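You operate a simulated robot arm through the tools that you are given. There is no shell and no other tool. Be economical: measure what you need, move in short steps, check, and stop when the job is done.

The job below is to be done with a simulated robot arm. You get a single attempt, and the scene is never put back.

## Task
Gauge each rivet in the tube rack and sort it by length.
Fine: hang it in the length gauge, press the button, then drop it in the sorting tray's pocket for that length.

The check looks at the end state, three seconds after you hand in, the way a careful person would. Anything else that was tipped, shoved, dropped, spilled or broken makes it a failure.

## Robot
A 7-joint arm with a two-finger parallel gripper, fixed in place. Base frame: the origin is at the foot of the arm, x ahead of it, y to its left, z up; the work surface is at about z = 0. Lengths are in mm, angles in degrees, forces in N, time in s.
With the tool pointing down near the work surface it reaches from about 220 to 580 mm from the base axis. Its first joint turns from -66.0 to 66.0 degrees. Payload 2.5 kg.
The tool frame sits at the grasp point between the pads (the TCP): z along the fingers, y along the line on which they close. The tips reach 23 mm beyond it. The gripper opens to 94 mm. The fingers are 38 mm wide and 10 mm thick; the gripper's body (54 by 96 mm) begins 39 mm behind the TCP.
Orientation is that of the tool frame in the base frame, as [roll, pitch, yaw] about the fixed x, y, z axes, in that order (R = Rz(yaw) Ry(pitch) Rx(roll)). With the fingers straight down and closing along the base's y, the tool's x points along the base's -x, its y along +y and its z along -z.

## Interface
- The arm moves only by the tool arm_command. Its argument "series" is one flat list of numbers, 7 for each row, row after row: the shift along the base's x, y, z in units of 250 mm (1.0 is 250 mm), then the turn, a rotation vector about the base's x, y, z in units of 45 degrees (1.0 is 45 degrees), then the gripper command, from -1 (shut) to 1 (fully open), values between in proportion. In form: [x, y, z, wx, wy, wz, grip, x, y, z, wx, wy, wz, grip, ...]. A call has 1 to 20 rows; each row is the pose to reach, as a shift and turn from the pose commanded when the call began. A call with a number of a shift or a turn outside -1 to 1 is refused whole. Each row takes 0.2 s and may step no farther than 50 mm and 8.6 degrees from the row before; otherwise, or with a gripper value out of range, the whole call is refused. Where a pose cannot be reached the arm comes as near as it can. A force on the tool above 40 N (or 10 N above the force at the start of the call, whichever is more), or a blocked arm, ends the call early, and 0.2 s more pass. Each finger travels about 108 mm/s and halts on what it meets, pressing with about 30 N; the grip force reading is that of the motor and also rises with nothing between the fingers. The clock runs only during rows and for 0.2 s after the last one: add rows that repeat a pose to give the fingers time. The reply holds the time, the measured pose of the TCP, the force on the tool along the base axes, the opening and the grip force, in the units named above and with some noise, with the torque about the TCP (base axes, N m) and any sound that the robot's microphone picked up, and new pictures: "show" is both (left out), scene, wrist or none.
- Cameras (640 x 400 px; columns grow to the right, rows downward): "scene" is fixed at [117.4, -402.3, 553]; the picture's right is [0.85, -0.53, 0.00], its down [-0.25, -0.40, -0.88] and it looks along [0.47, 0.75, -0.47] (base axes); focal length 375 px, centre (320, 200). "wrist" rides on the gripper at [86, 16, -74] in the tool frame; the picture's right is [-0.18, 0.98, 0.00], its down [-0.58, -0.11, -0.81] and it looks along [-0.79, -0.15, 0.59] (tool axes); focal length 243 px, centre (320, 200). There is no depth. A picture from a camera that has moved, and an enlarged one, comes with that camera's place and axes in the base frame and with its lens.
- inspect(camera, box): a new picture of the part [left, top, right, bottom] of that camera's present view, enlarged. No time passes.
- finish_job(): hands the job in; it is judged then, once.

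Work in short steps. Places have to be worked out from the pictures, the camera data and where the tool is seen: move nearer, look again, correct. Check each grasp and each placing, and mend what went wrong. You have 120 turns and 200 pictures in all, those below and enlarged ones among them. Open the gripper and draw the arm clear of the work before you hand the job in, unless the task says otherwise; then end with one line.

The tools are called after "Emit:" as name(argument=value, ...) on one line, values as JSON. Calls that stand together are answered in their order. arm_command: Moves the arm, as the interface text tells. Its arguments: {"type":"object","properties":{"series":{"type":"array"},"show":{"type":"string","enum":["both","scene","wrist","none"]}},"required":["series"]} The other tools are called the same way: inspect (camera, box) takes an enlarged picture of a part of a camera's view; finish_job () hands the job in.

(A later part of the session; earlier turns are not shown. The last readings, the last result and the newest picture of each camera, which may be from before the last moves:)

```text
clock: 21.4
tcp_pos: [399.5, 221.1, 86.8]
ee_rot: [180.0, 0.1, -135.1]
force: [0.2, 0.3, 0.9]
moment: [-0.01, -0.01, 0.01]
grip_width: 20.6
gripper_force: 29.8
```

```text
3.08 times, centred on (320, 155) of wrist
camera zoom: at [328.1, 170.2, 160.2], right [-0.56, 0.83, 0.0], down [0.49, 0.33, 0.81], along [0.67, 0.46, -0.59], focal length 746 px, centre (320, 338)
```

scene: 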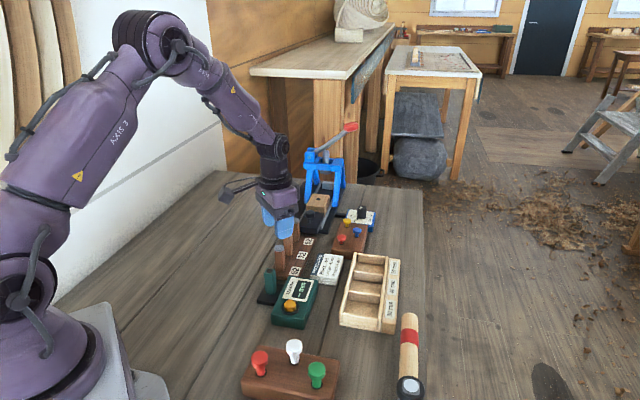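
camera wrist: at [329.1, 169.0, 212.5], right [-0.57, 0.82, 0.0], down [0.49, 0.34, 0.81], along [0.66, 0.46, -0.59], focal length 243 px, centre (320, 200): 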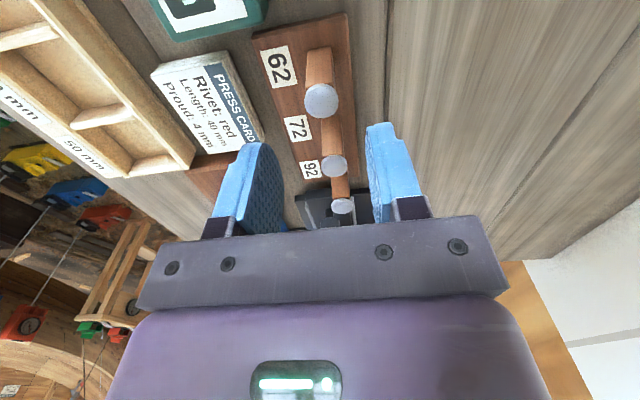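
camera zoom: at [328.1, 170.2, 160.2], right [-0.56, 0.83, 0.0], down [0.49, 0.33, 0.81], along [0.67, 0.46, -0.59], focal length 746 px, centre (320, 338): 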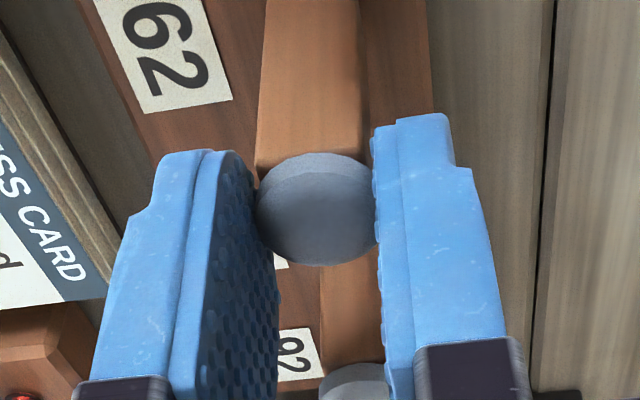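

Closed at 20.6 mm, which matches the head diameter. I'll lift slowly and check that only the rivet rises.

Emit:
arm_command(series=[0, 0, 0.04, 0, 0, 0, -1, 0, 0, 0.08, 0, 0, 0, -1, 0, 0, 0.08, 0, 0, 0, -1], show="none")

Emit:
inspect(camera="wrist", box=[240, 60, 400, 190])

Emit:
inspect(camera="scene", box=[250, 210, 330, 290])

```text
clock: 22.2
tcp_pos: [400.4, 219.8, 106.7]
ee_rot: [-180.0, 0.0, -135.0]
force: [0.2, -0.3, -0.5]
moment: [-0.02, 0.02, 0.02]
grip_width: 20.6
gripper_force: 30.6
```

```text
3.08 times, centred on (320, 125) of wrist
camera zoom: at [327.7, 169.7, 180.4], right [-0.56, 0.83, 0.0], down [0.49, 0.33, 0.81], along [0.67, 0.46, -0.59], focal length 746 px, centre (320, 431)
```

zoom: 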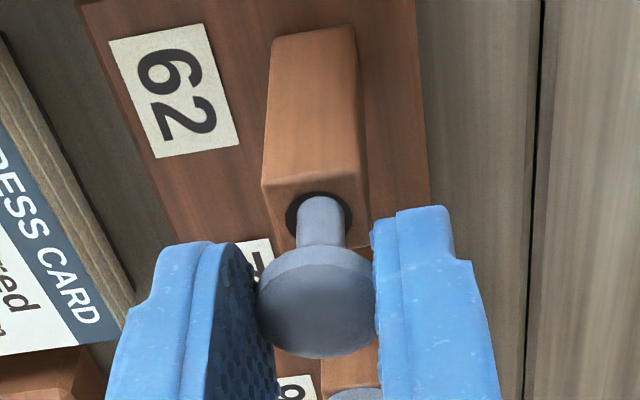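

```text
5.00 times, centred on (290, 250) of scene
camera zoom: at [117.4, -402.3, 553.0], right [0.85, -0.53, 0.0], down [-0.25, -0.4, -0.88], along [0.47, 0.75, -0.47], focal length 1874 px, centre (470, -50)
```

zoom: 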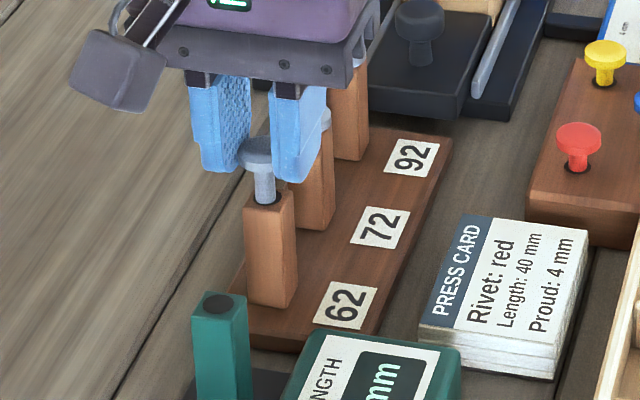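

It is a real rivet with a ~10 mm stem coming out of a hollow tube. I'll raise it clear and carry it over the gauge post at about (352,164).

Emit:
arm_command(series=[0, 0, 0.1, 0, 0, 0, -1, 0, 0, 0.22, 0, 0, 0, -1, -0.065, -0.075, 0.22, 0, 0, 0, -1, -0.13, -0.15, 0.22, 0, 0, 0, -1, -0.196, -0.227, 0.22, 0, 0, 0, -1, -0.196, -0.227, 0.22, 0, 0, 0, -1], show="wrist")

Emit:
inspect(camera="wrist", box=[260, 40, 380, 180])

Emit:
inspect(camera="scene", box=[230, 220, 310, 300])

```text
clock: 23.6
tcp_pos: [349.9, 163.5, 161.2]
ee_rot: [179.9, 0.0, -134.9]
force: [0.6, 0.0, -1.0]
moment: [0.0, -0.02, -0.01]
grip_width: 20.6
gripper_force: 30.1
camera wrist: at [277.2, 113.3, 234.4], right [-0.56, 0.83, 0.0], down [0.49, 0.33, 0.81], along [0.67, 0.46, -0.59], focal length 243 px, centre (320, 200)
```

wrist: 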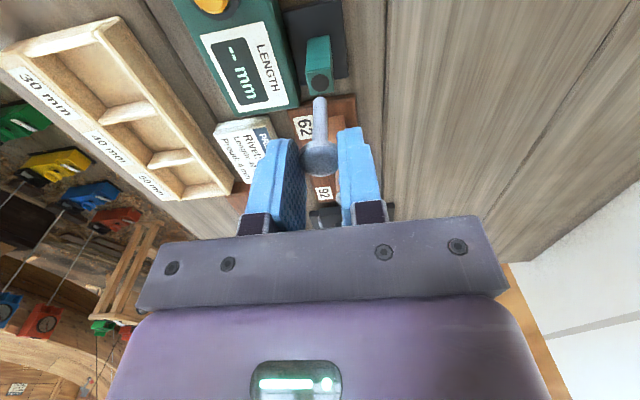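

```text
2.86 times, centred on (320, 110) of wrist
camera zoom: at [277.2, 113.3, 234.4], right [-0.56, 0.83, 0.0], down [0.49, 0.33, 0.81], along [0.67, 0.46, -0.59], focal length 693 px, centre (320, 457)
```

zoom: 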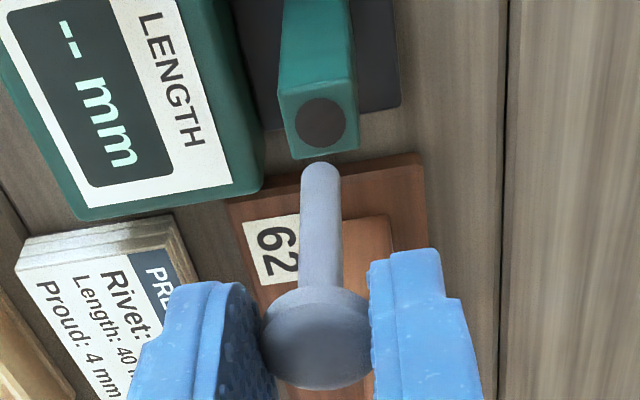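

```text
5.00 times, centred on (270, 260) of scene
camera zoom: at [117.4, -402.3, 553.0], right [0.85, -0.53, 0.0], down [-0.25, -0.4, -0.88], along [0.47, 0.75, -0.47], focal length 1874 px, centre (570, -100)
```

zoom: 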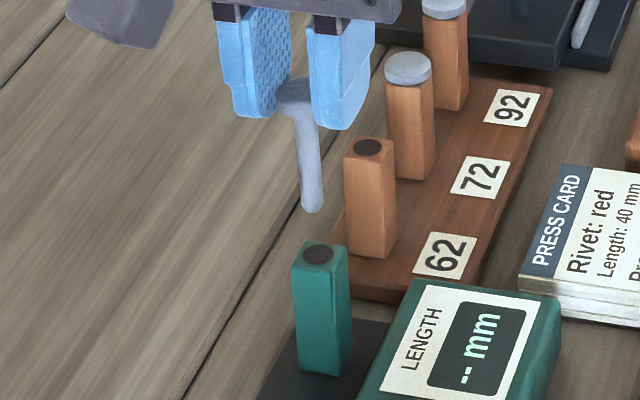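

The stem tip (z≈95) and the hole (z≈70) both fall under the TCP to within about 1 mm. I'll descend 30 mm and check that the tip has entered.

Emit:
arm_command(series=[0.002, -0.0015, -0.06, 0, 0, 0, -1, 0.002, -0.0015, -0.09, 0, 0, 0, -1, 0.002, -0.0015, -0.12, 0, 0, 0, -1, 0.002, -0.0015, -0.14, 0, 0, 0, -1, 0.002, -0.0015, -0.14, 0, 0, 0, -1], show="none")

Emit:
inspect(camera="wrist", box=[260, 60, 380, 180])

Emit:
inspect(camera="scene", box=[230, 230, 310, 300])

```text
clock: 24.8
tcp_pos: [352.2, 164.1, 125.1]
ee_rot: [179.9, 0.0, -135.0]
force: [0.5, -0.5, -0.7]
moment: [0.03, -0.02, 0.01]
grip_width: 20.5
gripper_force: 29.7
```

```text
3.33 times, centred on (320, 120) of wrist
camera zoom: at [279.7, 113.6, 199.1], right [-0.56, 0.83, 0.0], down [0.49, 0.33, 0.81], along [0.67, 0.46, -0.59], focal length 809 px, centre (320, 467)
```

zoom: 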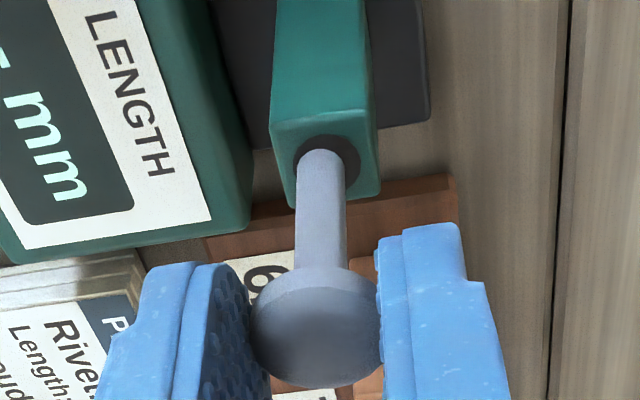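

```text
5.71 times, centred on (270, 265) of scene
camera zoom: at [117.4, -402.3, 553.0], right [0.85, -0.53, 0.0], down [-0.25, -0.4, -0.88], along [0.47, 0.75, -0.47], focal length 2142 px, centre (606, -171)
```

zoom: 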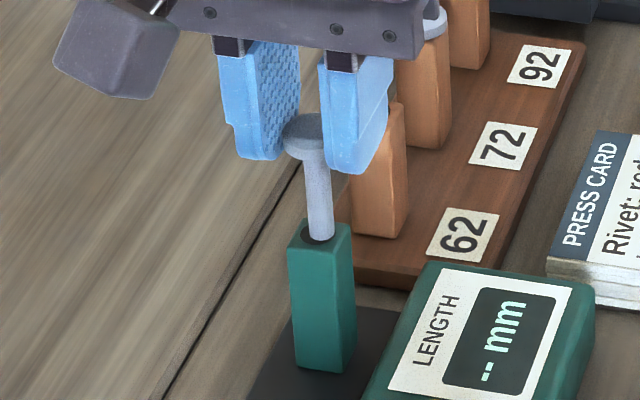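

The stem has passed through the disc plane, about 1 mm off centre. I'll recentre slightly and lower until the tips are just above the post top, watching the force.

Emit:
arm_command(series=[-0.004, 0.002, 0, 0, 0, 0, -1, -0.004, 0.002, -0.05, 0, 0, 0, -1, -0.004, 0.002, -0.1, 0, 0, 0, -1, -0.004, 0.002, -0.13, 0, 0, 0, -1, -0.004, 0.002, -0.13, 0, 0, 0, -1], show="none")

Emit:
inspect(camera="wrist", box=[250, 80, 390, 220])

Emit:
inspect(camera="scene", box=[230, 230, 310, 300])

```text
clock: 26.0
tcp_pos: [349.1, 164.0, 92.3]
ee_rot: [180.0, 0.0, -134.9]
force: [0.1, -0.2, -0.4]
moment: [0.01, 0.0, -0.02]
grip_width: 20.8
gripper_force: 29.9
```

```text
2.86 times, centred on (320, 150) of wrist
camera zoom: at [278.0, 112.8, 166.8], right [-0.57, 0.82, 0.0], down [0.49, 0.33, 0.81], along [0.67, 0.46, -0.59], focal length 693 px, centre (320, 343)
```

zoom: 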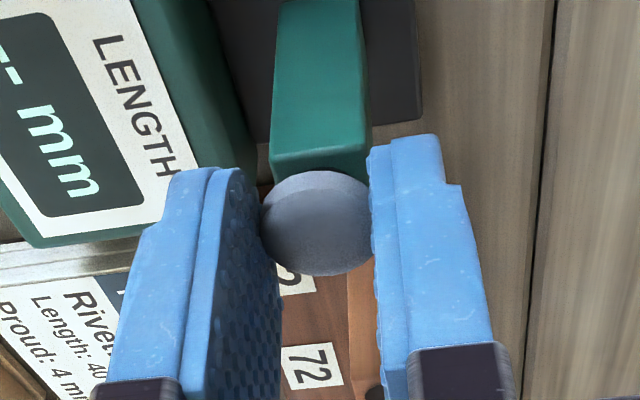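

```text
5.71 times, centred on (270, 265) of scene
camera zoom: at [117.4, -402.3, 553.0], right [0.85, -0.53, 0.0], down [-0.25, -0.4, -0.88], along [0.47, 0.75, -0.47], focal length 2142 px, centre (606, -171)
```

zoom: 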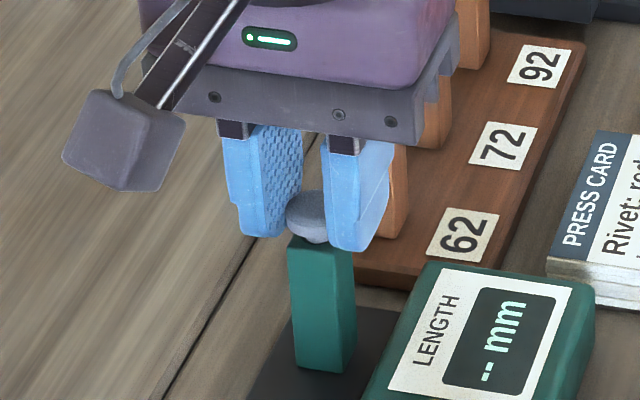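

The stem is in the post with no contact force and the head is just above the top. I'll release, rise, and check.

Emit:
arm_command(series=[0, 0, -0.004, 0, 0, 0, -1, 0, 0, -0.004, 0, 0, 0, -0.4, 0, 0, -0.004, 0, 0, 0, 0, 0, 0, -0.004, 0, 0, 0, 0, 0, 0, 0.1, 0, 0, 0, 0, 0, 0, 0.2, 0, 0, 0, 0, 0, 0, 0.28, 0, 0, 0, 0, 0, 0, 0.28, 0, 0, 0, 0], show="none")

Emit:
inspect(camera="wrist", box=[160, 0, 400, 150])

Emit:
inspect(camera="scene", box=[240, 240, 340, 330])

```text
clock: 27.8
tcp_pos: [351.0, 163.4, 163.2]
ee_rot: [180.0, 0.1, -134.9]
force: [0.6, 0.1, 0.0]
moment: [0.02, 0.02, -0.02]
grip_width: 46.7
gripper_force: 0.0
```

```text
2.67 times, centred on (280, 75) of wrist
camera zoom: at [278.4, 112.5, 236.9], right [-0.56, 0.83, 0.0], down [0.49, 0.33, 0.81], along [0.67, 0.46, -0.59], focal length 647 px, centre (427, 533)
```

zoom: 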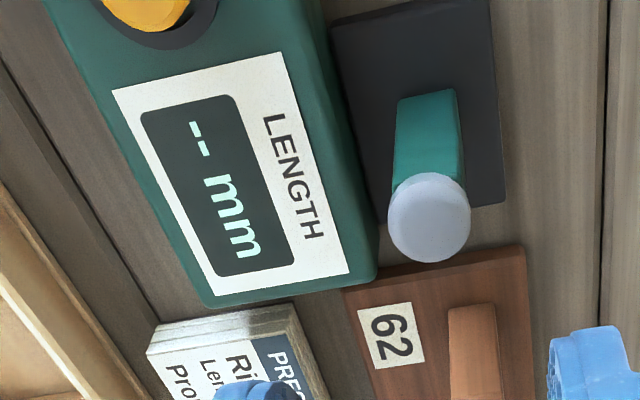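

```text
4.44 times, centred on (290, 285) of scene
camera zoom: at [117.4, -402.3, 553.0], right [0.85, -0.53, 0.0], down [-0.25, -0.4, -0.88], along [0.47, 0.75, -0.47], focal length 1666 px, centre (453, -178)
```

zoom: 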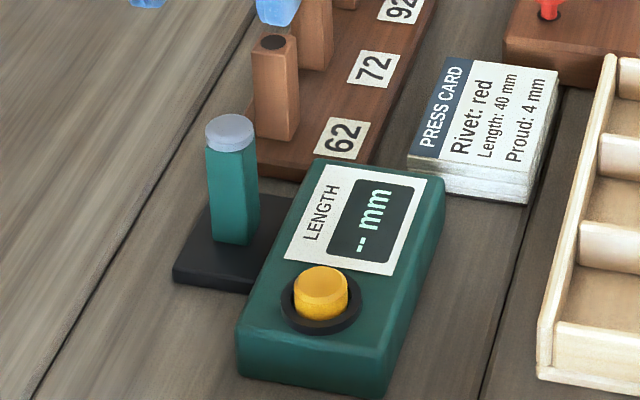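

The rivet hangs in the gauge. The button triangulates to about (354,83), z≈39; I'll close the fingers and hover above it.

Emit:
arm_command(series=[0.005, -0.16, 0, 0, 0, 0, -1, 0.01, -0.325, 0, 0, 0, 0, -1, 0.01, -0.325, -0.1, 0, 0, 0, -1, 0.01, -0.325, -0.24, 0, 0, 0, -1, 0.01, -0.325, -0.24, 0, 0, 0, -1], show="wrist")

Emit:
inspect(camera="scene", box=[240, 240, 340, 330])

Emit:
inspect(camera="wrist", box=[260, 60, 380, 170])

```text
clock: 29.0
tcp_pos: [354.3, 82.1, 103.5]
ee_rot: [179.9, 0.0, -135.0]
force: [0.8, 0.8, -0.4]
moment: [0.0, 0.02, 0.01]
grip_width: 0.0
gripper_force: 30.0
camera wrist: at [280.5, 32.3, 176.7], right [-0.57, 0.82, 0.0], down [0.49, 0.33, 0.81], along [0.67, 0.46, -0.59], focal length 243 px, centre (320, 200)
```

wrist: 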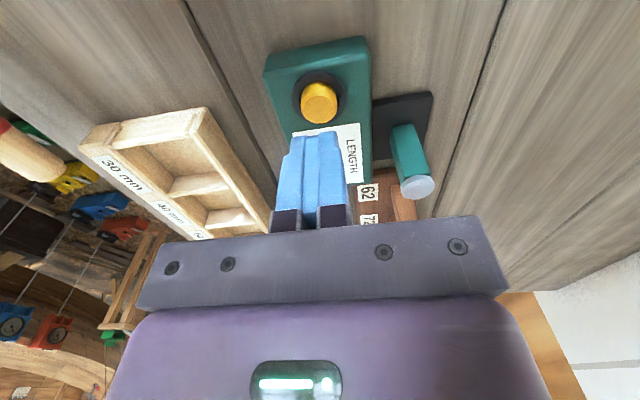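

```text
4.44 times, centred on (290, 285) of scene
camera zoom: at [117.4, -402.3, 553.0], right [0.85, -0.53, 0.0], down [-0.25, -0.4, -0.88], along [0.47, 0.75, -0.47], focal length 1666 px, centre (453, -178)
```

zoom: 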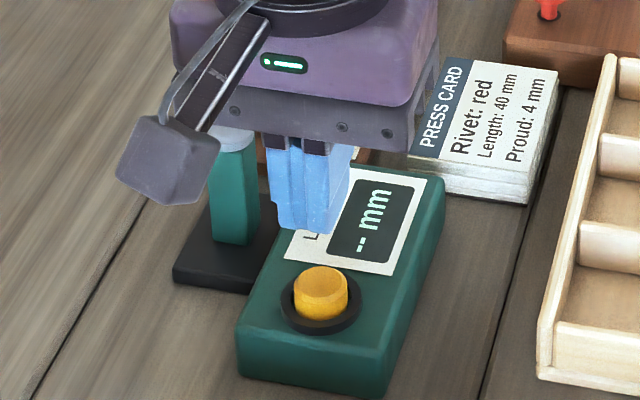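

```text
3.64 times, centred on (320, 115) of wrist
camera zoom: at [280.5, 32.3, 176.7], right [-0.57, 0.82, 0.0], down [0.49, 0.33, 0.81], along [0.67, 0.46, -0.59], focal length 882 px, centre (320, 509)
```

zoom: 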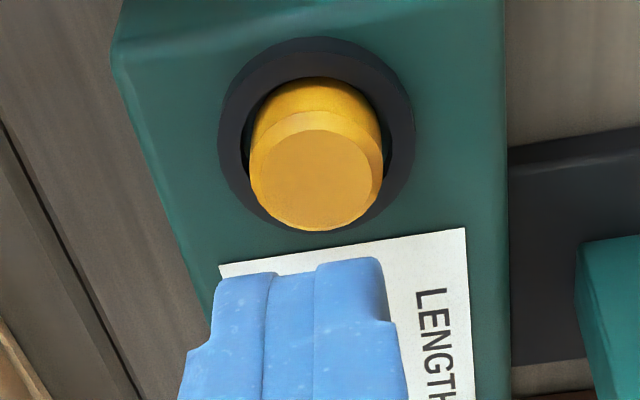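

The button is directly under the tips, with its top at z≈45. I'll descend and press slowly, then come back up.

Emit:
arm_command(series=[0, 0, -0.1, 0, 0, 0, -1, 0, 0, -0.13, 0, 0, 0, -1, 0, 0, -0.138, 0, 0, 0, -1, 0, 0, -0.144, 0, 0, 0, -1, 0, 0, -0.15, 0, 0, 0, -1, 0, 0, -0.156, 0, 0, 0, -1, 0, 0, -0.156, 0, 0, 0, -1, 0, 0, -0.1, 0, 0, 0, -1, 0, 0, 0, 0, 0, 0, -1], show="none")

Emit:
inspect(camera="scene", box=[240, 240, 340, 330])

```text
clock: 31.0
tcp_pos: [352.4, 81.0, 103.8]
ee_rot: [-179.9, -0.1, -135.0]
force: [-0.1, 0.1, 1.0]
moment: [0.01, 0.0, -0.01]
grip_width: 0.3
gripper_force: 30.2
```

```text
4.44 times, centred on (290, 285) of scene
camera zoom: at [117.5, -402.3, 553.0], right [0.85, -0.53, 0.0], down [-0.25, -0.4, -0.88], along [0.47, 0.75, -0.47], focal length 1666 px, centre (453, -178)
```

zoom: 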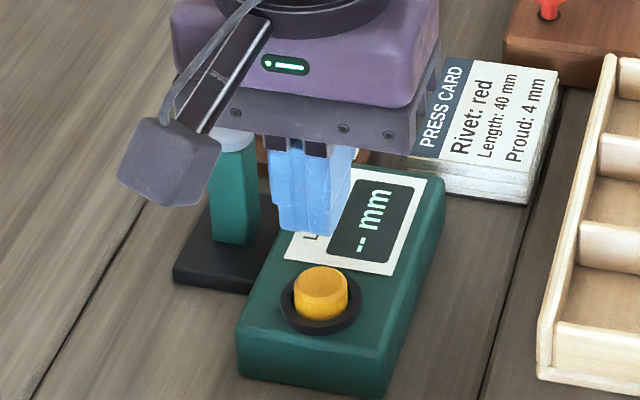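

The display didn't change, so the press was too shallow. I'll go back down and continue further in small steps, stopping at the bottom to read the force.

Emit:
arm_command(series=[0, 0, -0.1, 0, 0, 0, -1, 0, 0, -0.15, 0, 0, 0, -1, 0, 0, -0.16, 0, 0, 0, -1, 0, 0, -0.168, 0, 0, 0, -1, 0, 0, -0.168, 0, 0, 0, -1], show="wrist")

Emit:
inspect(camera="scene", box=[240, 240, 340, 330])

```text
clock: 32.2
tcp_pos: [354.4, 83.0, 61.0]
ee_rot: [180.0, 0.0, -135.0]
force: [-1.1, -0.5, 2.3]
moment: [0.01, 0.03, -0.02]
grip_width: 0.0
gripper_force: 29.9
heard: click
camera wrist: at [281.0, 32.5, 135.8], right [-0.56, 0.83, 0.0], down [0.49, 0.33, 0.81], along [0.67, 0.46, -0.59], focal length 243 px, centre (320, 200)
```

wrist: 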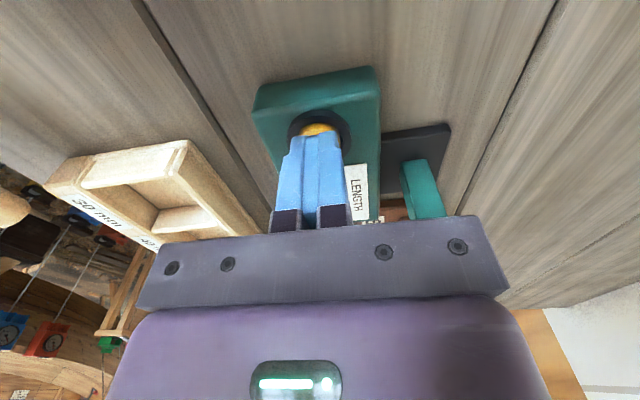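

```text
4.44 times, centred on (290, 285) of scene
camera zoom: at [117.4, -402.3, 553.0], right [0.85, -0.53, 0.0], down [-0.25, -0.4, -0.88], along [0.47, 0.75, -0.47], focal length 1666 px, centre (453, -178)
```

zoom: 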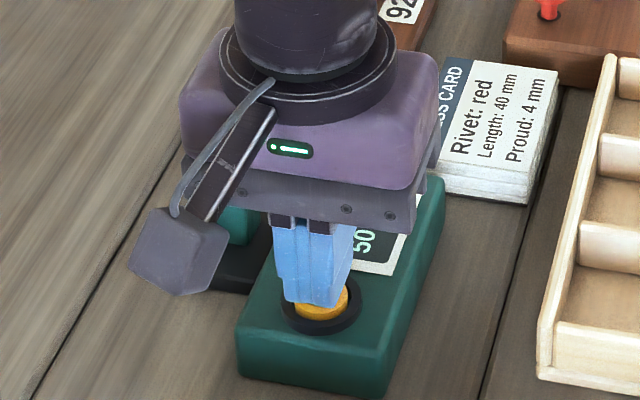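

Click heard, and the display shows 50. I'll rise, reopen, return above the gauge post and confirm the reading.

Emit:
arm_command(series=[0, 0, 0.15, 0, 0, 0, -1, 0, 0, 0.3, 0, 0, 0, -1, 0, 0, 0.408, 0, 0, 0, -0.5, -0.005, 0.16, 0.408, 0, 0, 0, 0, -0.01, 0.325, 0.408, 0, 0, 0, 0, -0.01, 0.325, 0.3, 0, 0, 0, 0, -0.01, 0.325, 0.22, 0, 0, 0, 0, -0.01, 0.325, 0.22, 0, 0, 0, 0], show="none")

Emit:
inspect(camera="scene", box=[240, 240, 340, 330])

Emit:
inspect(camera="wrist", box=[250, 40, 390, 180])

```text
clock: 34.0
tcp_pos: [351.2, 162.6, 118.0]
ee_rot: [-180.0, -0.1, -135.0]
force: [-0.1, 1.0, -0.8]
moment: [-0.02, -0.01, -0.06]
grip_width: 46.7
gripper_force: 0.1
```

```text
4.44 times, centred on (290, 285) of scene
camera zoom: at [117.4, -402.3, 553.0], right [0.85, -0.53, 0.0], down [-0.25, -0.4, -0.88], along [0.47, 0.75, -0.47], focal length 1666 px, centre (453, -178)
```

zoom: 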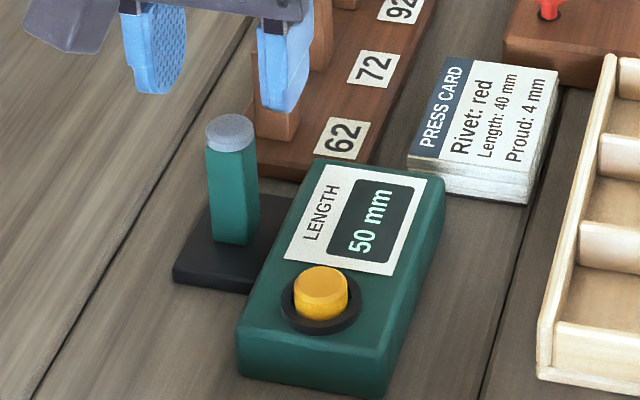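

```text
2.86 times, centred on (320, 110) of wrist
camera zoom: at [277.6, 112.9, 190.5], right [-0.57, 0.82, 0.0], down [0.49, 0.33, 0.81], along [0.67, 0.46, -0.59], focal length 693 px, centre (320, 457)
```

zoom: 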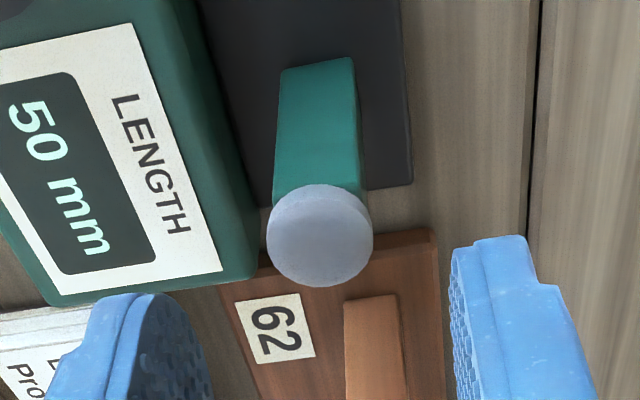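

Reading: 50 mm, with the head centred below the grip. I'll descend 29 mm, grasp, and lift out.

Emit:
arm_command(series=[0, 0, -0.07, 0, 0, 0, 0, 0, 0, -0.116, 0, 0, 0, 0, 0, 0, -0.116, 0, 0, 0, -0.5, 0, 0, -0.116, 0, 0, 0, -1, 0, 0, -0.116, 0, 0, 0, -1, 0, 0, -0.06, 0, 0, 0, -1, 0, 0, 0.06, 0, 0, 0, -1, 0, 0, 0.2, 0, 0, 0, -1, 0, 0, 0.3, 0, 0, 0, -1, 0, 0, 0.3, 0, 0, 0, -1])

Emit:
inspect(camera="scene", box=[325, 240, 425, 340])

```text
clock: 36.2
tcp_pos: [350.6, 163.0, 192.2]
ee_rot: [-180.0, 0.0, -135.0]
force: [0.4, -0.5, -0.5]
moment: [0.01, -0.02, -0.04]
grip_width: 20.8
gripper_force: 29.9
camera wrist: at [278.3, 112.7, 266.0], right [-0.56, 0.83, 0.0], down [0.49, 0.33, 0.81], along [0.67, 0.46, -0.59], focal length 243 px, centre (320, 200)
```

scene: 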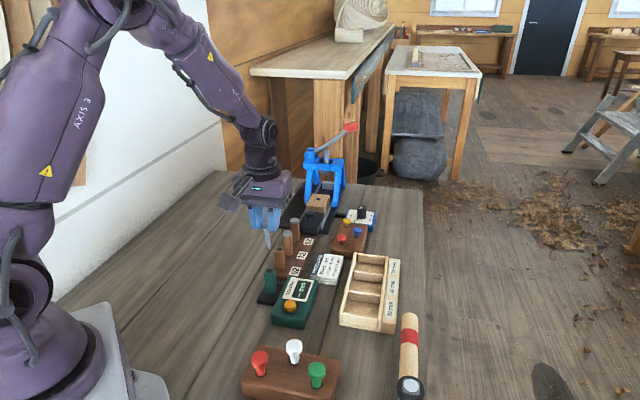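
wrist: 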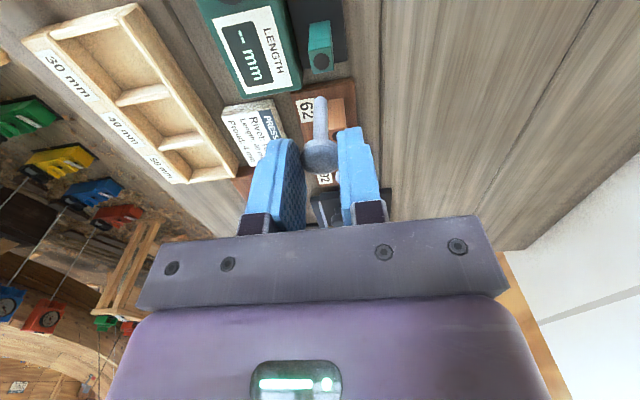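

```text
4.00 times, centred on (375, 290) of scene
camera zoom: at [117.4, -402.3, 553.0], right [0.85, -0.53, 0.0], down [-0.25, -0.4, -0.88], along [0.47, 0.75, -0.47], focal length 1499 px, centre (100, -160)
```

zoom: 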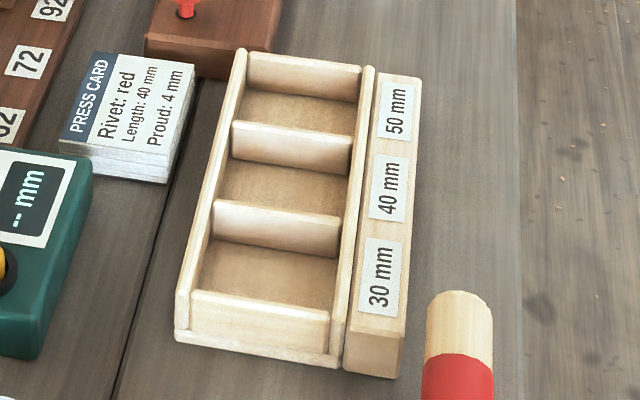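

The rivet is held. The 50 pocket's centre estimates to about (571,111), at the edge of reach, so I'll carry it to (565,107) high above and look.

Emit:
arm_command(series=[0.16, -0.04, 0, 0, 0, 0, -1, 0.32, -0.08, 0, 0, 0, 0, -1, 0.48, -0.12, 0, 0, 0, 0, -1, 0.64, -0.16, 0, 0, 0, 0, -1, 0.8, -0.2, 0, 0, 0, 0, -1, 0.853, -0.228, 0, 0, 0, 0, -1, 0.853, -0.228, -0.1, 0, 0, 0, -1, 0.853, -0.228, -0.1, 0, 0, 0, -1])

Emit:
inspect(camera="wrist", box=[180, 0, 420, 180])

Emit:
inspect(camera="scene", box=[325, 220, 425, 320])

```text
clock: 38.0
tcp_pos: [564.7, 106.0, 166.6]
ee_rot: [-179.9, 0.0, -135.0]
force: [-0.4, -0.7, -0.7]
moment: [-0.05, 0.0, -0.03]
grip_width: 20.6
gripper_force: 30.5
camera wrist: at [491.6, 55.9, 240.6], right [-0.56, 0.83, 0.0], down [0.49, 0.33, 0.81], along [0.67, 0.46, -0.59], focal length 243 px, centre (320, 200)
```

scene: 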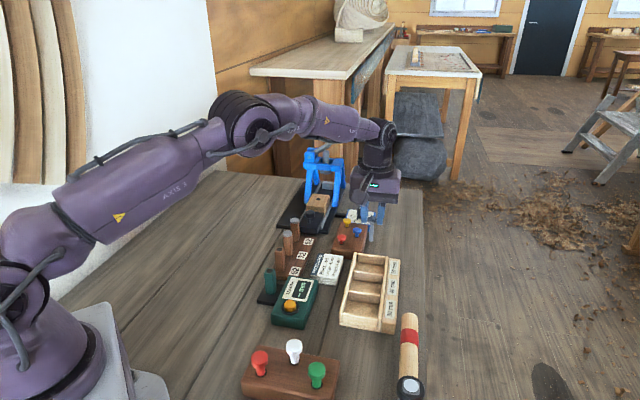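
wrist: 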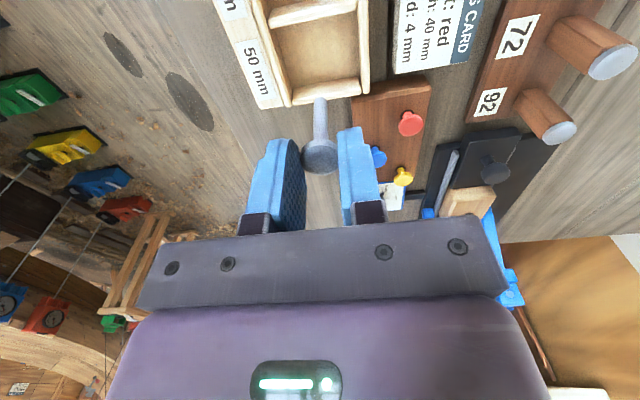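

```text
2.22 times, centred on (300, 90) of wrist
camera zoom: at [491.6, 55.9, 240.6], right [-0.56, 0.83, 0.0], down [0.49, 0.33, 0.81], along [0.67, 0.46, -0.59], focal length 539 px, centre (364, 444)
```

zoom: 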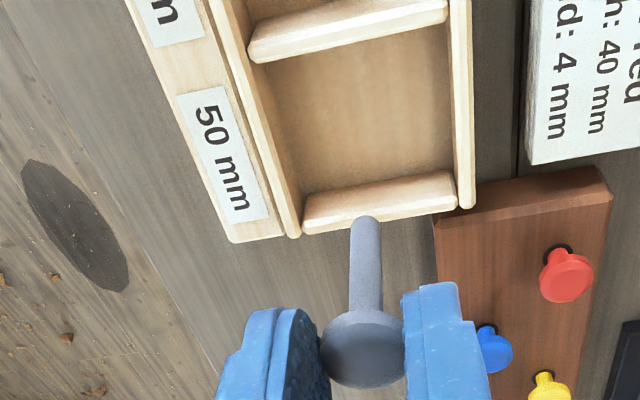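

```text
4.00 times, centred on (375, 270) of scene
camera zoom: at [117.4, -402.3, 553.0], right [0.85, -0.53, 0.0], down [-0.25, -0.4, -0.88], along [0.47, 0.75, -0.47], focal length 1499 px, centre (100, -80)
```

zoom: 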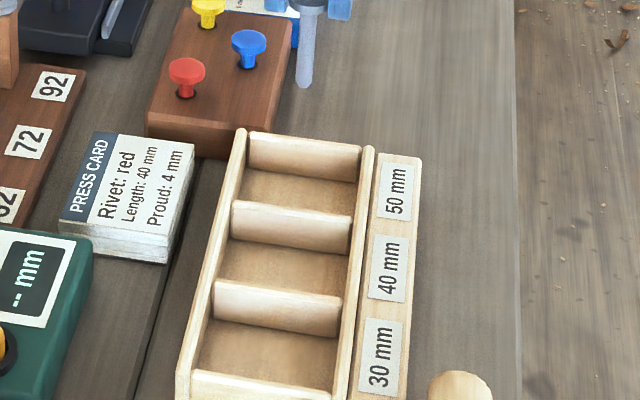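

The TCP is directly above the centre of the 50 pocket at about (565,107). I'll descend to bring the tip just above the pocket floor.

Emit:
arm_command(series=[0, 0, -0.1, 0, 0, 0, -1, 0, 0, -0.2, 0, 0, 0, -1, 0, 0, -0.28, 0, 0, 0, -1, 0, 0, -0.345, 0, 0, 0, -1, 0, 0, -0.345, 0, 0, 0, -1], show="wrist")

Emit:
inspect(camera="scene", box=[325, 220, 425, 320])

```text
clock: 39.2
tcp_pos: [564.5, 107.7, 81.0]
ee_rot: [180.0, 0.0, -135.0]
force: [0.4, -0.1, -0.3]
moment: [0.0, 0.0, -0.03]
grip_width: 20.4
gripper_force: 30.7
camera wrist: at [492.0, 57.4, 154.3], right [-0.56, 0.83, 0.0], down [0.49, 0.33, 0.81], along [0.67, 0.46, -0.59], focal length 243 px, centre (320, 200)
```

wrist: 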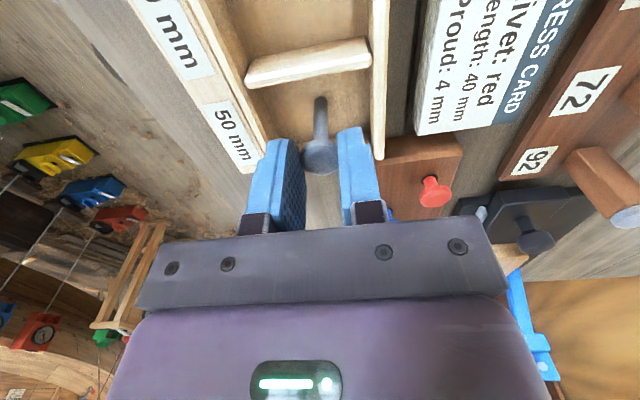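

```text
4.00 times, centred on (375, 270) of scene
camera zoom: at [117.4, -402.3, 553.0], right [0.85, -0.53, 0.0], down [-0.25, -0.4, -0.88], along [0.47, 0.75, -0.47], focal length 1499 px, centre (100, -80)
```

zoom: 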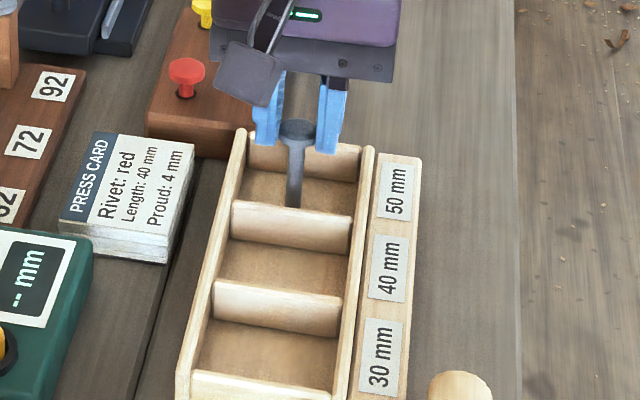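

The tip is inside the pocket but closer to the divider. I'll shift about 5 mm outward along the tray and check that the arm reaches.

Emit:
arm_command(series=[0.008, 0.008, 0, 0, 0, 0, -1, 0.016, 0.018, 0, 0, 0, 0, -1, 0.016, 0.018, 0, 0, 0, 0, -1], show="none")

Emit:
inspect(camera="scene", box=[345, 235, 405, 295])

Emit:
inspect(camera="wrist", box=[220, 20, 420, 190])

```text
clock: 40.0
tcp_pos: [569.5, 111.8, 80.6]
ee_rot: [-180.0, 0.0, -135.0]
force: [-0.3, -1.4, 1.0]
moment: [-0.05, 0.0, -0.01]
grip_width: 20.6
gripper_force: 30.1
```

```text
6.67 times, centred on (375, 265) of scene
camera zoom: at [117.4, -402.3, 553.0], right [0.85, -0.53, 0.0], down [-0.25, -0.4, -0.88], along [0.47, 0.75, -0.47], focal length 2499 px, centre (-47, -233)
```

zoom: 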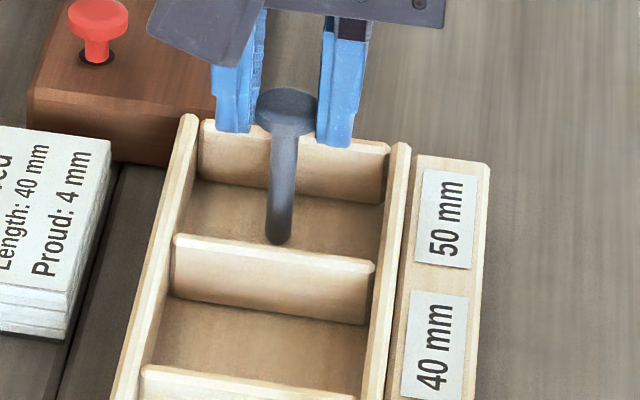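

```text
2.35 times, centred on (320, 105) of wrist
camera zoom: at [496.4, 61.1, 154.3], right [-0.56, 0.83, 0.0], down [0.49, 0.33, 0.81], along [0.67, 0.46, -0.59], focal length 571 px, centre (320, 424)
```

zoom: 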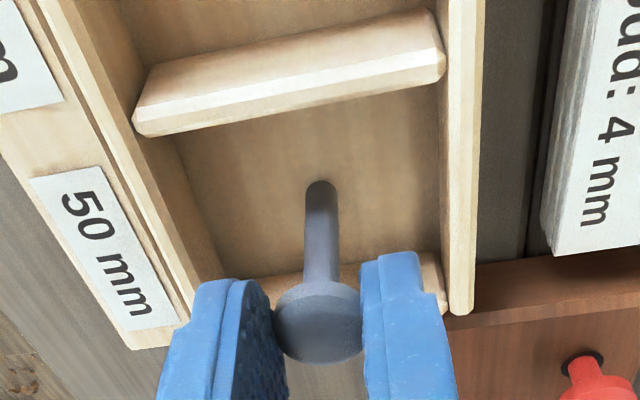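

The tip is now well inside the 50 pocket near its middle. I'll lower 4 mm, release and rise.

Emit:
arm_command(series=[0, 0, -0.016, 0, 0, 0, -1, 0, 0, -0.016, 0, 0, 0, -0.4, 0, 0, -0.016, 0, 0, 0, 0, 0, 0, -0.016, 0, 0, 0, 0, 0, 0, 0.1, 0, 0, 0, 0, 0, 0, 0.25, 0, 0, 0, 0, -0.05, 0, 0.4, 0, 0, 0, 0, -0.05, 0, 0.4, 0, 0, 0, 0], show="none")

Emit:
inspect(camera="scene", box=[345, 235, 405, 295])

Emit:
inspect(camera="wrist", box=[200, 0, 440, 180])

```text
clock: 41.8
tcp_pos: [555.4, 110.6, 181.2]
ee_rot: [-179.9, 0.1, -135.0]
force: [-0.2, 0.1, 0.1]
moment: [0.02, -0.01, 0.02]
grip_width: 47.0
gripper_force: 0.1
```

```text
6.67 times, centred on (375, 265) of scene
camera zoom: at [117.4, -402.3, 553.0], right [0.85, -0.53, 0.0], down [-0.25, -0.4, -0.88], along [0.47, 0.75, -0.47], focal length 2499 px, centre (-47, -233)
```

zoom: 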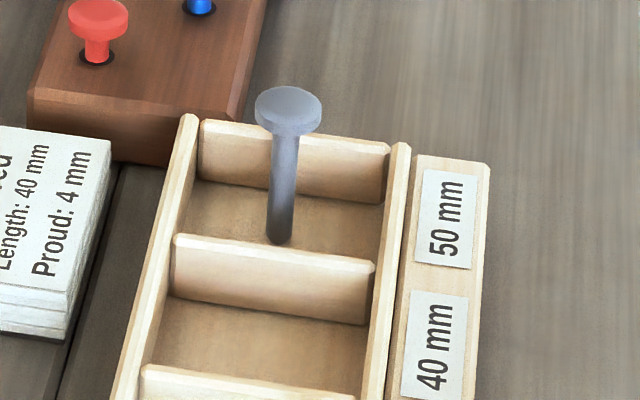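

```text
2.22 times, centred on (320, 90) of wrist
camera zoom: at [483.6, 59.8, 255.5], right [-0.56, 0.83, 0.0], down [0.49, 0.33, 0.81], along [0.67, 0.46, -0.59], focal length 539 px, centre (320, 444)
```

zoom: 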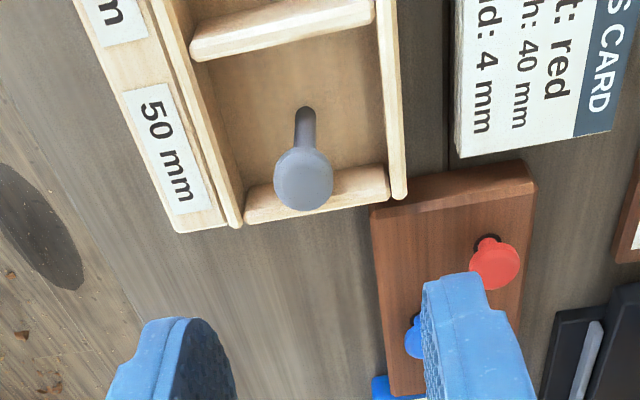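

The rivet stands upright inside the 50 pocket, clear of the walls. Next is 72; I'll hover over about (445,263).

Emit:
arm_command(series=[-0.09, 0.12, 0, 0, 0, 0, 0, -0.18, 0.24, 0, 0, 0, 0, 0, -0.27, 0.36, 0, 0, 0, 0, 0, -0.36, 0.48, 0, 0, 0, 0, 0, -0.446, 0.607, 0, 0, 0, 0, 0, -0.446, 0.607, -0.12, 0, 0, 0, 0, -0.446, 0.607, -0.22, 0, 0, 0, 0, -0.446, 0.607, -0.22, 0, 0, 0, 0], show="wrist")

Emit:
inspect(camera="wrist", box=[240, 60, 400, 170])

Emit:
inspect(camera="scene", box=[256, 210, 336, 290])

```text
clock: 43.6
tcp_pos: [441.9, 262.5, 121.9]
ee_rot: [179.9, -0.1, -134.9]
force: [0.2, -0.4, 0.1]
moment: [0.0, 0.0, 0.02]
grip_width: 46.9
gripper_force: 0.0
camera wrist: at [370.2, 211.6, 195.7], right [-0.56, 0.83, 0.0], down [0.49, 0.33, 0.81], along [0.67, 0.46, -0.59], focal length 243 px, centre (320, 200)
```

wrist: 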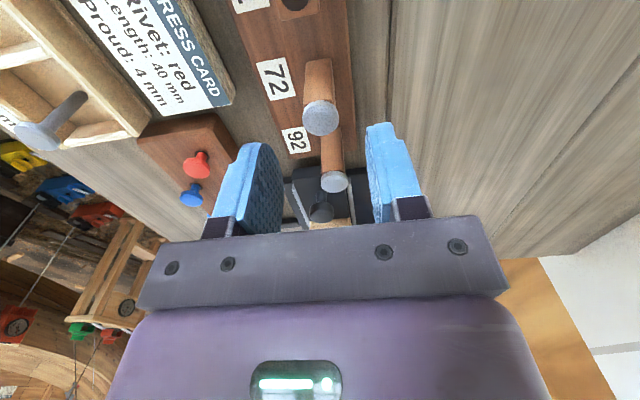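

```text
3.64 times, centred on (320, 115) of wrist
camera zoom: at [370.2, 211.6, 195.7], right [-0.56, 0.83, 0.0], down [0.49, 0.33, 0.81], along [0.67, 0.46, -0.59], focal length 882 px, centre (320, 509)
```

zoom: 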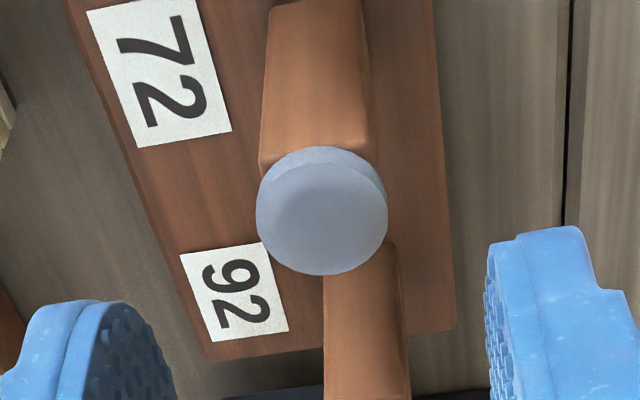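

```text
5.00 times, centred on (296, 250) of scene
camera zoom: at [117.4, -402.3, 553.0], right [0.85, -0.53, 0.0], down [-0.25, -0.4, -0.88], along [0.47, 0.75, -0.47], focal length 1874 px, centre (440, -50)
```

zoom: 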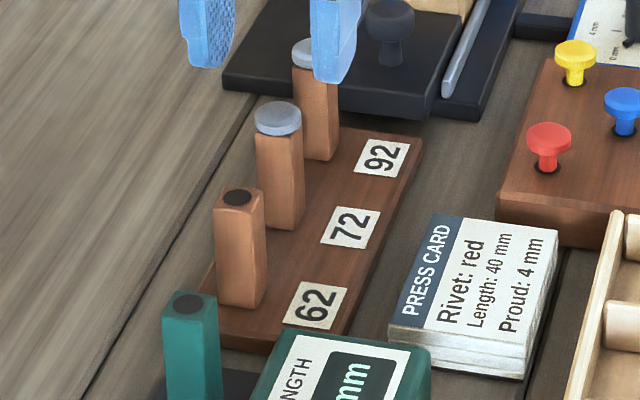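

The 72 head is laterally centred and about 3 mm further along the rack. I'll shift and descend 28 mm, then check.

Emit:
arm_command(series=[0.008, 0.007, 0, 0, 0, 0, 0, 0.008, 0.007, -0.06, 0, 0, 0, 0, 0.008, 0.007, -0.11, 0, 0, 0, 0, 0.008, 0.007, -0.11, 0, 0, 0, 0], show="none")

Emit:
inspect(camera="wrist", box=[220, 90, 420, 220])

```text
clock: 44.6
tcp_pos: [446.5, 264.4, 97.7]
ee_rot: [179.9, 0.1, -135.0]
force: [0.0, 0.4, 0.3]
moment: [0.01, -0.02, -0.02]
grip_width: 46.9
gripper_force: 0.0
```

```text
3.08 times, centred on (320, 155) of wrist
camera zoom: at [372.9, 214.0, 170.3], right [-0.56, 0.83, 0.0], down [0.49, 0.33, 0.81], along [0.67, 0.46, -0.59], focal length 746 px, centre (320, 338)
```

zoom: 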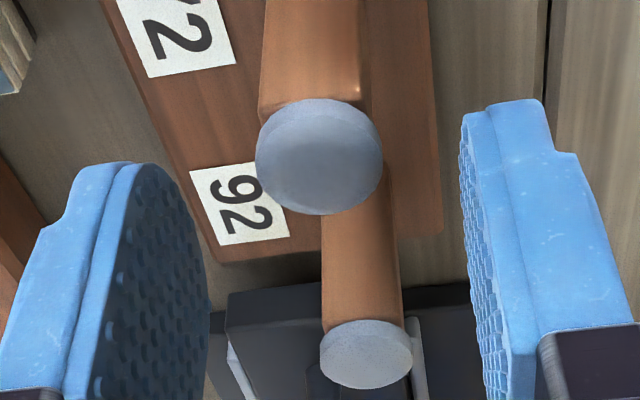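

It's centred within 1–2 mm. I'll shift back 1 mm, descend 10 mm, close, and lift out.

Emit:
arm_command(series=[-0.003, -0.003, -0.02, 0, 0, 0, 0, -0.003, -0.003, -0.041, 0, 0, 0, 0, -0.003, -0.003, -0.041, 0, 0, 0, -0.5, -0.003, -0.003, -0.041, 0, 0, 0, -1, -0.003, -0.003, -0.041, 0, 0, 0, -1, -0.003, -0.003, 0.0, 0, 0, 0, -1, -0.003, -0.003, 0.1, 0, 0, 0, -1, -0.003, -0.003, 0.26, 0, 0, 0, -1, -0.003, -0.003, 0.26, 0, 0, 0, -1], show="none")

Emit:
inspect(camera="wrist", box=[260, 70, 380, 190])

Emit:
inspect(camera="scene", box=[256, 190, 336, 290])

```text
clock: 46.6
tcp_pos: [445.6, 263.3, 164.2]
ee_rot: [-180.0, -0.1, -135.0]
force: [0.4, -0.5, -0.8]
moment: [0.03, 0.01, -0.03]
grip_width: 20.6
gripper_force: 29.7
```

```text
3.33 times, centred on (320, 130) of wrist
camera zoom: at [372.6, 213.1, 238.7], right [-0.56, 0.83, 0.0], down [0.49, 0.33, 0.81], along [0.66, 0.46, -0.59], focal length 809 px, centre (320, 433)
```

zoom: 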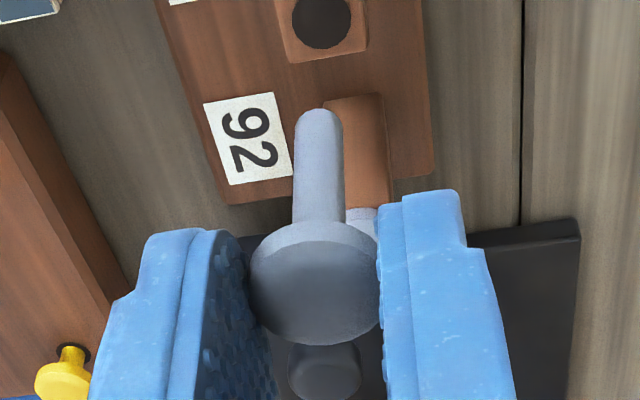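

```text
4.00 times, centred on (296, 240) of scene
camera zoom: at [117.4, -402.3, 553.0], right [0.85, -0.53, 0.0], down [-0.25, -0.4, -0.88], along [0.47, 0.75, -0.47], focal length 1499 px, centre (416, 40)
```

zoom: 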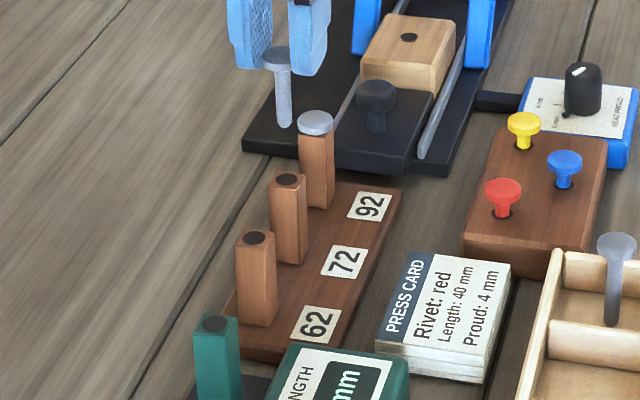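

The second rivet is held and the first still stands in its pocket. I'll carry this one to above the gauge post.

Emit:
arm_command(series=[-0.095, -0.1, 0, 0, 0, 0, -1, -0.19, -0.2, 0, 0, 0, 0, -1, -0.285, -0.3, 0, 0, 0, 0, -1, -0.378, -0.401, 0, 0, 0, 0, -1, -0.378, -0.401, -0.12, 0, 0, 0, -1, -0.378, -0.401, -0.12, 0, 0, 0, -1], show="none")

Emit:
inspect(camera="wrist", box=[260, 60, 380, 180])

Emit:
inspect(camera="scene", box=[230, 220, 310, 300])

```text
clock: 48.0
tcp_pos: [351.2, 164.0, 133.0]
ee_rot: [-179.9, 0.0, -135.1]
force: [-0.5, -0.4, -0.5]
moment: [0.01, 0.02, 0.01]
grip_width: 20.3
gripper_force: 29.8
```

```text
3.33 times, centred on (320, 120) of wrist
camera zoom: at [277.7, 113.0, 206.3], right [-0.56, 0.83, 0.0], down [0.49, 0.33, 0.81], along [0.67, 0.46, -0.59], focal length 809 px, centre (320, 467)
```

zoom: 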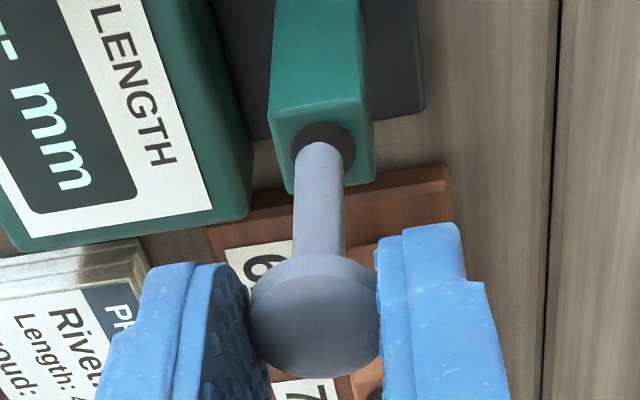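

```text
5.00 times, centred on (270, 260) of scene
camera zoom: at [117.4, -402.3, 553.0], right [0.85, -0.53, 0.0], down [-0.25, -0.4, -0.88], along [0.47, 0.75, -0.47], focal length 1874 px, centre (570, -100)
```

zoom: 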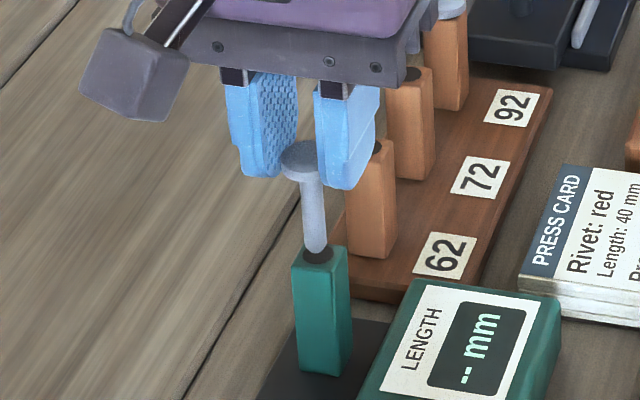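

The tip is within a millimetre of the hole centre by both views. I'll lower in steps to just above seating.

Emit:
arm_command(series=[0, 0, -0.04, 0, 0, 0, -1, 0, 0, -0.06, 0, 0, 0, -1, 0, 0, -0.08, 0, 0, 0, -1, 0, 0, -0.08, 0, 0, 0, -1], show="none")

Emit:
inspect(camera="wrist", box=[260, 60, 380, 180])

Emit:
inspect(camera="scene", box=[240, 235, 300, 295])

```text
clock: 48.8
tcp_pos: [353.5, 163.6, 116.7]
ee_rot: [-179.9, 0.3, -134.9]
force: [-1.7, -1.4, 7.3]
moment: [-0.05, 0.11, 0.02]
grip_width: 20.5
gripper_force: 30.5
stopped in row 3: the force on the tool passed its limit at 48 N (the readings are from after the stop); the commanded pose is now the measured one
```

```text
3.33 times, centred on (320, 120) of wrist
camera zoom: at [279.8, 114.0, 190.3], right [-0.57, 0.82, 0.0], down [0.48, 0.33, 0.81], along [0.67, 0.46, -0.59], focal length 809 px, centre (320, 467)
```

zoom: 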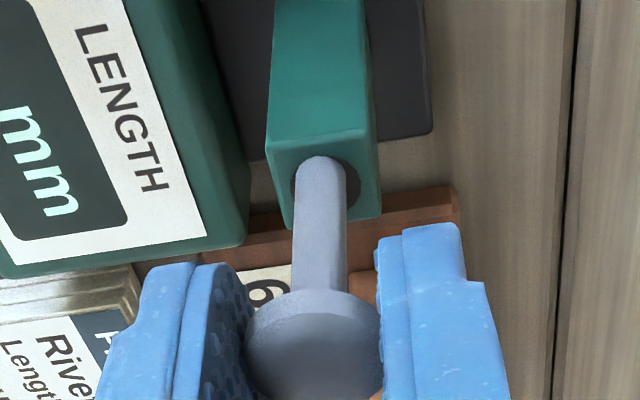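

```text
6.67 times, centred on (270, 265) of scene
camera zoom: at [117.4, -402.3, 553.0], right [0.85, -0.53, 0.0], down [-0.25, -0.4, -0.88], along [0.47, 0.75, -0.47], focal length 2499 px, centre (653, -233)
```

zoom: 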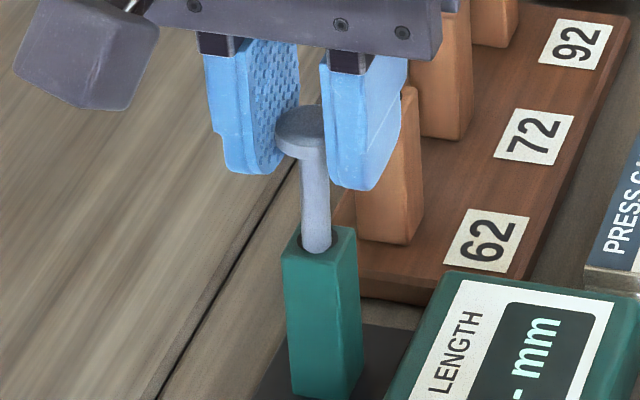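

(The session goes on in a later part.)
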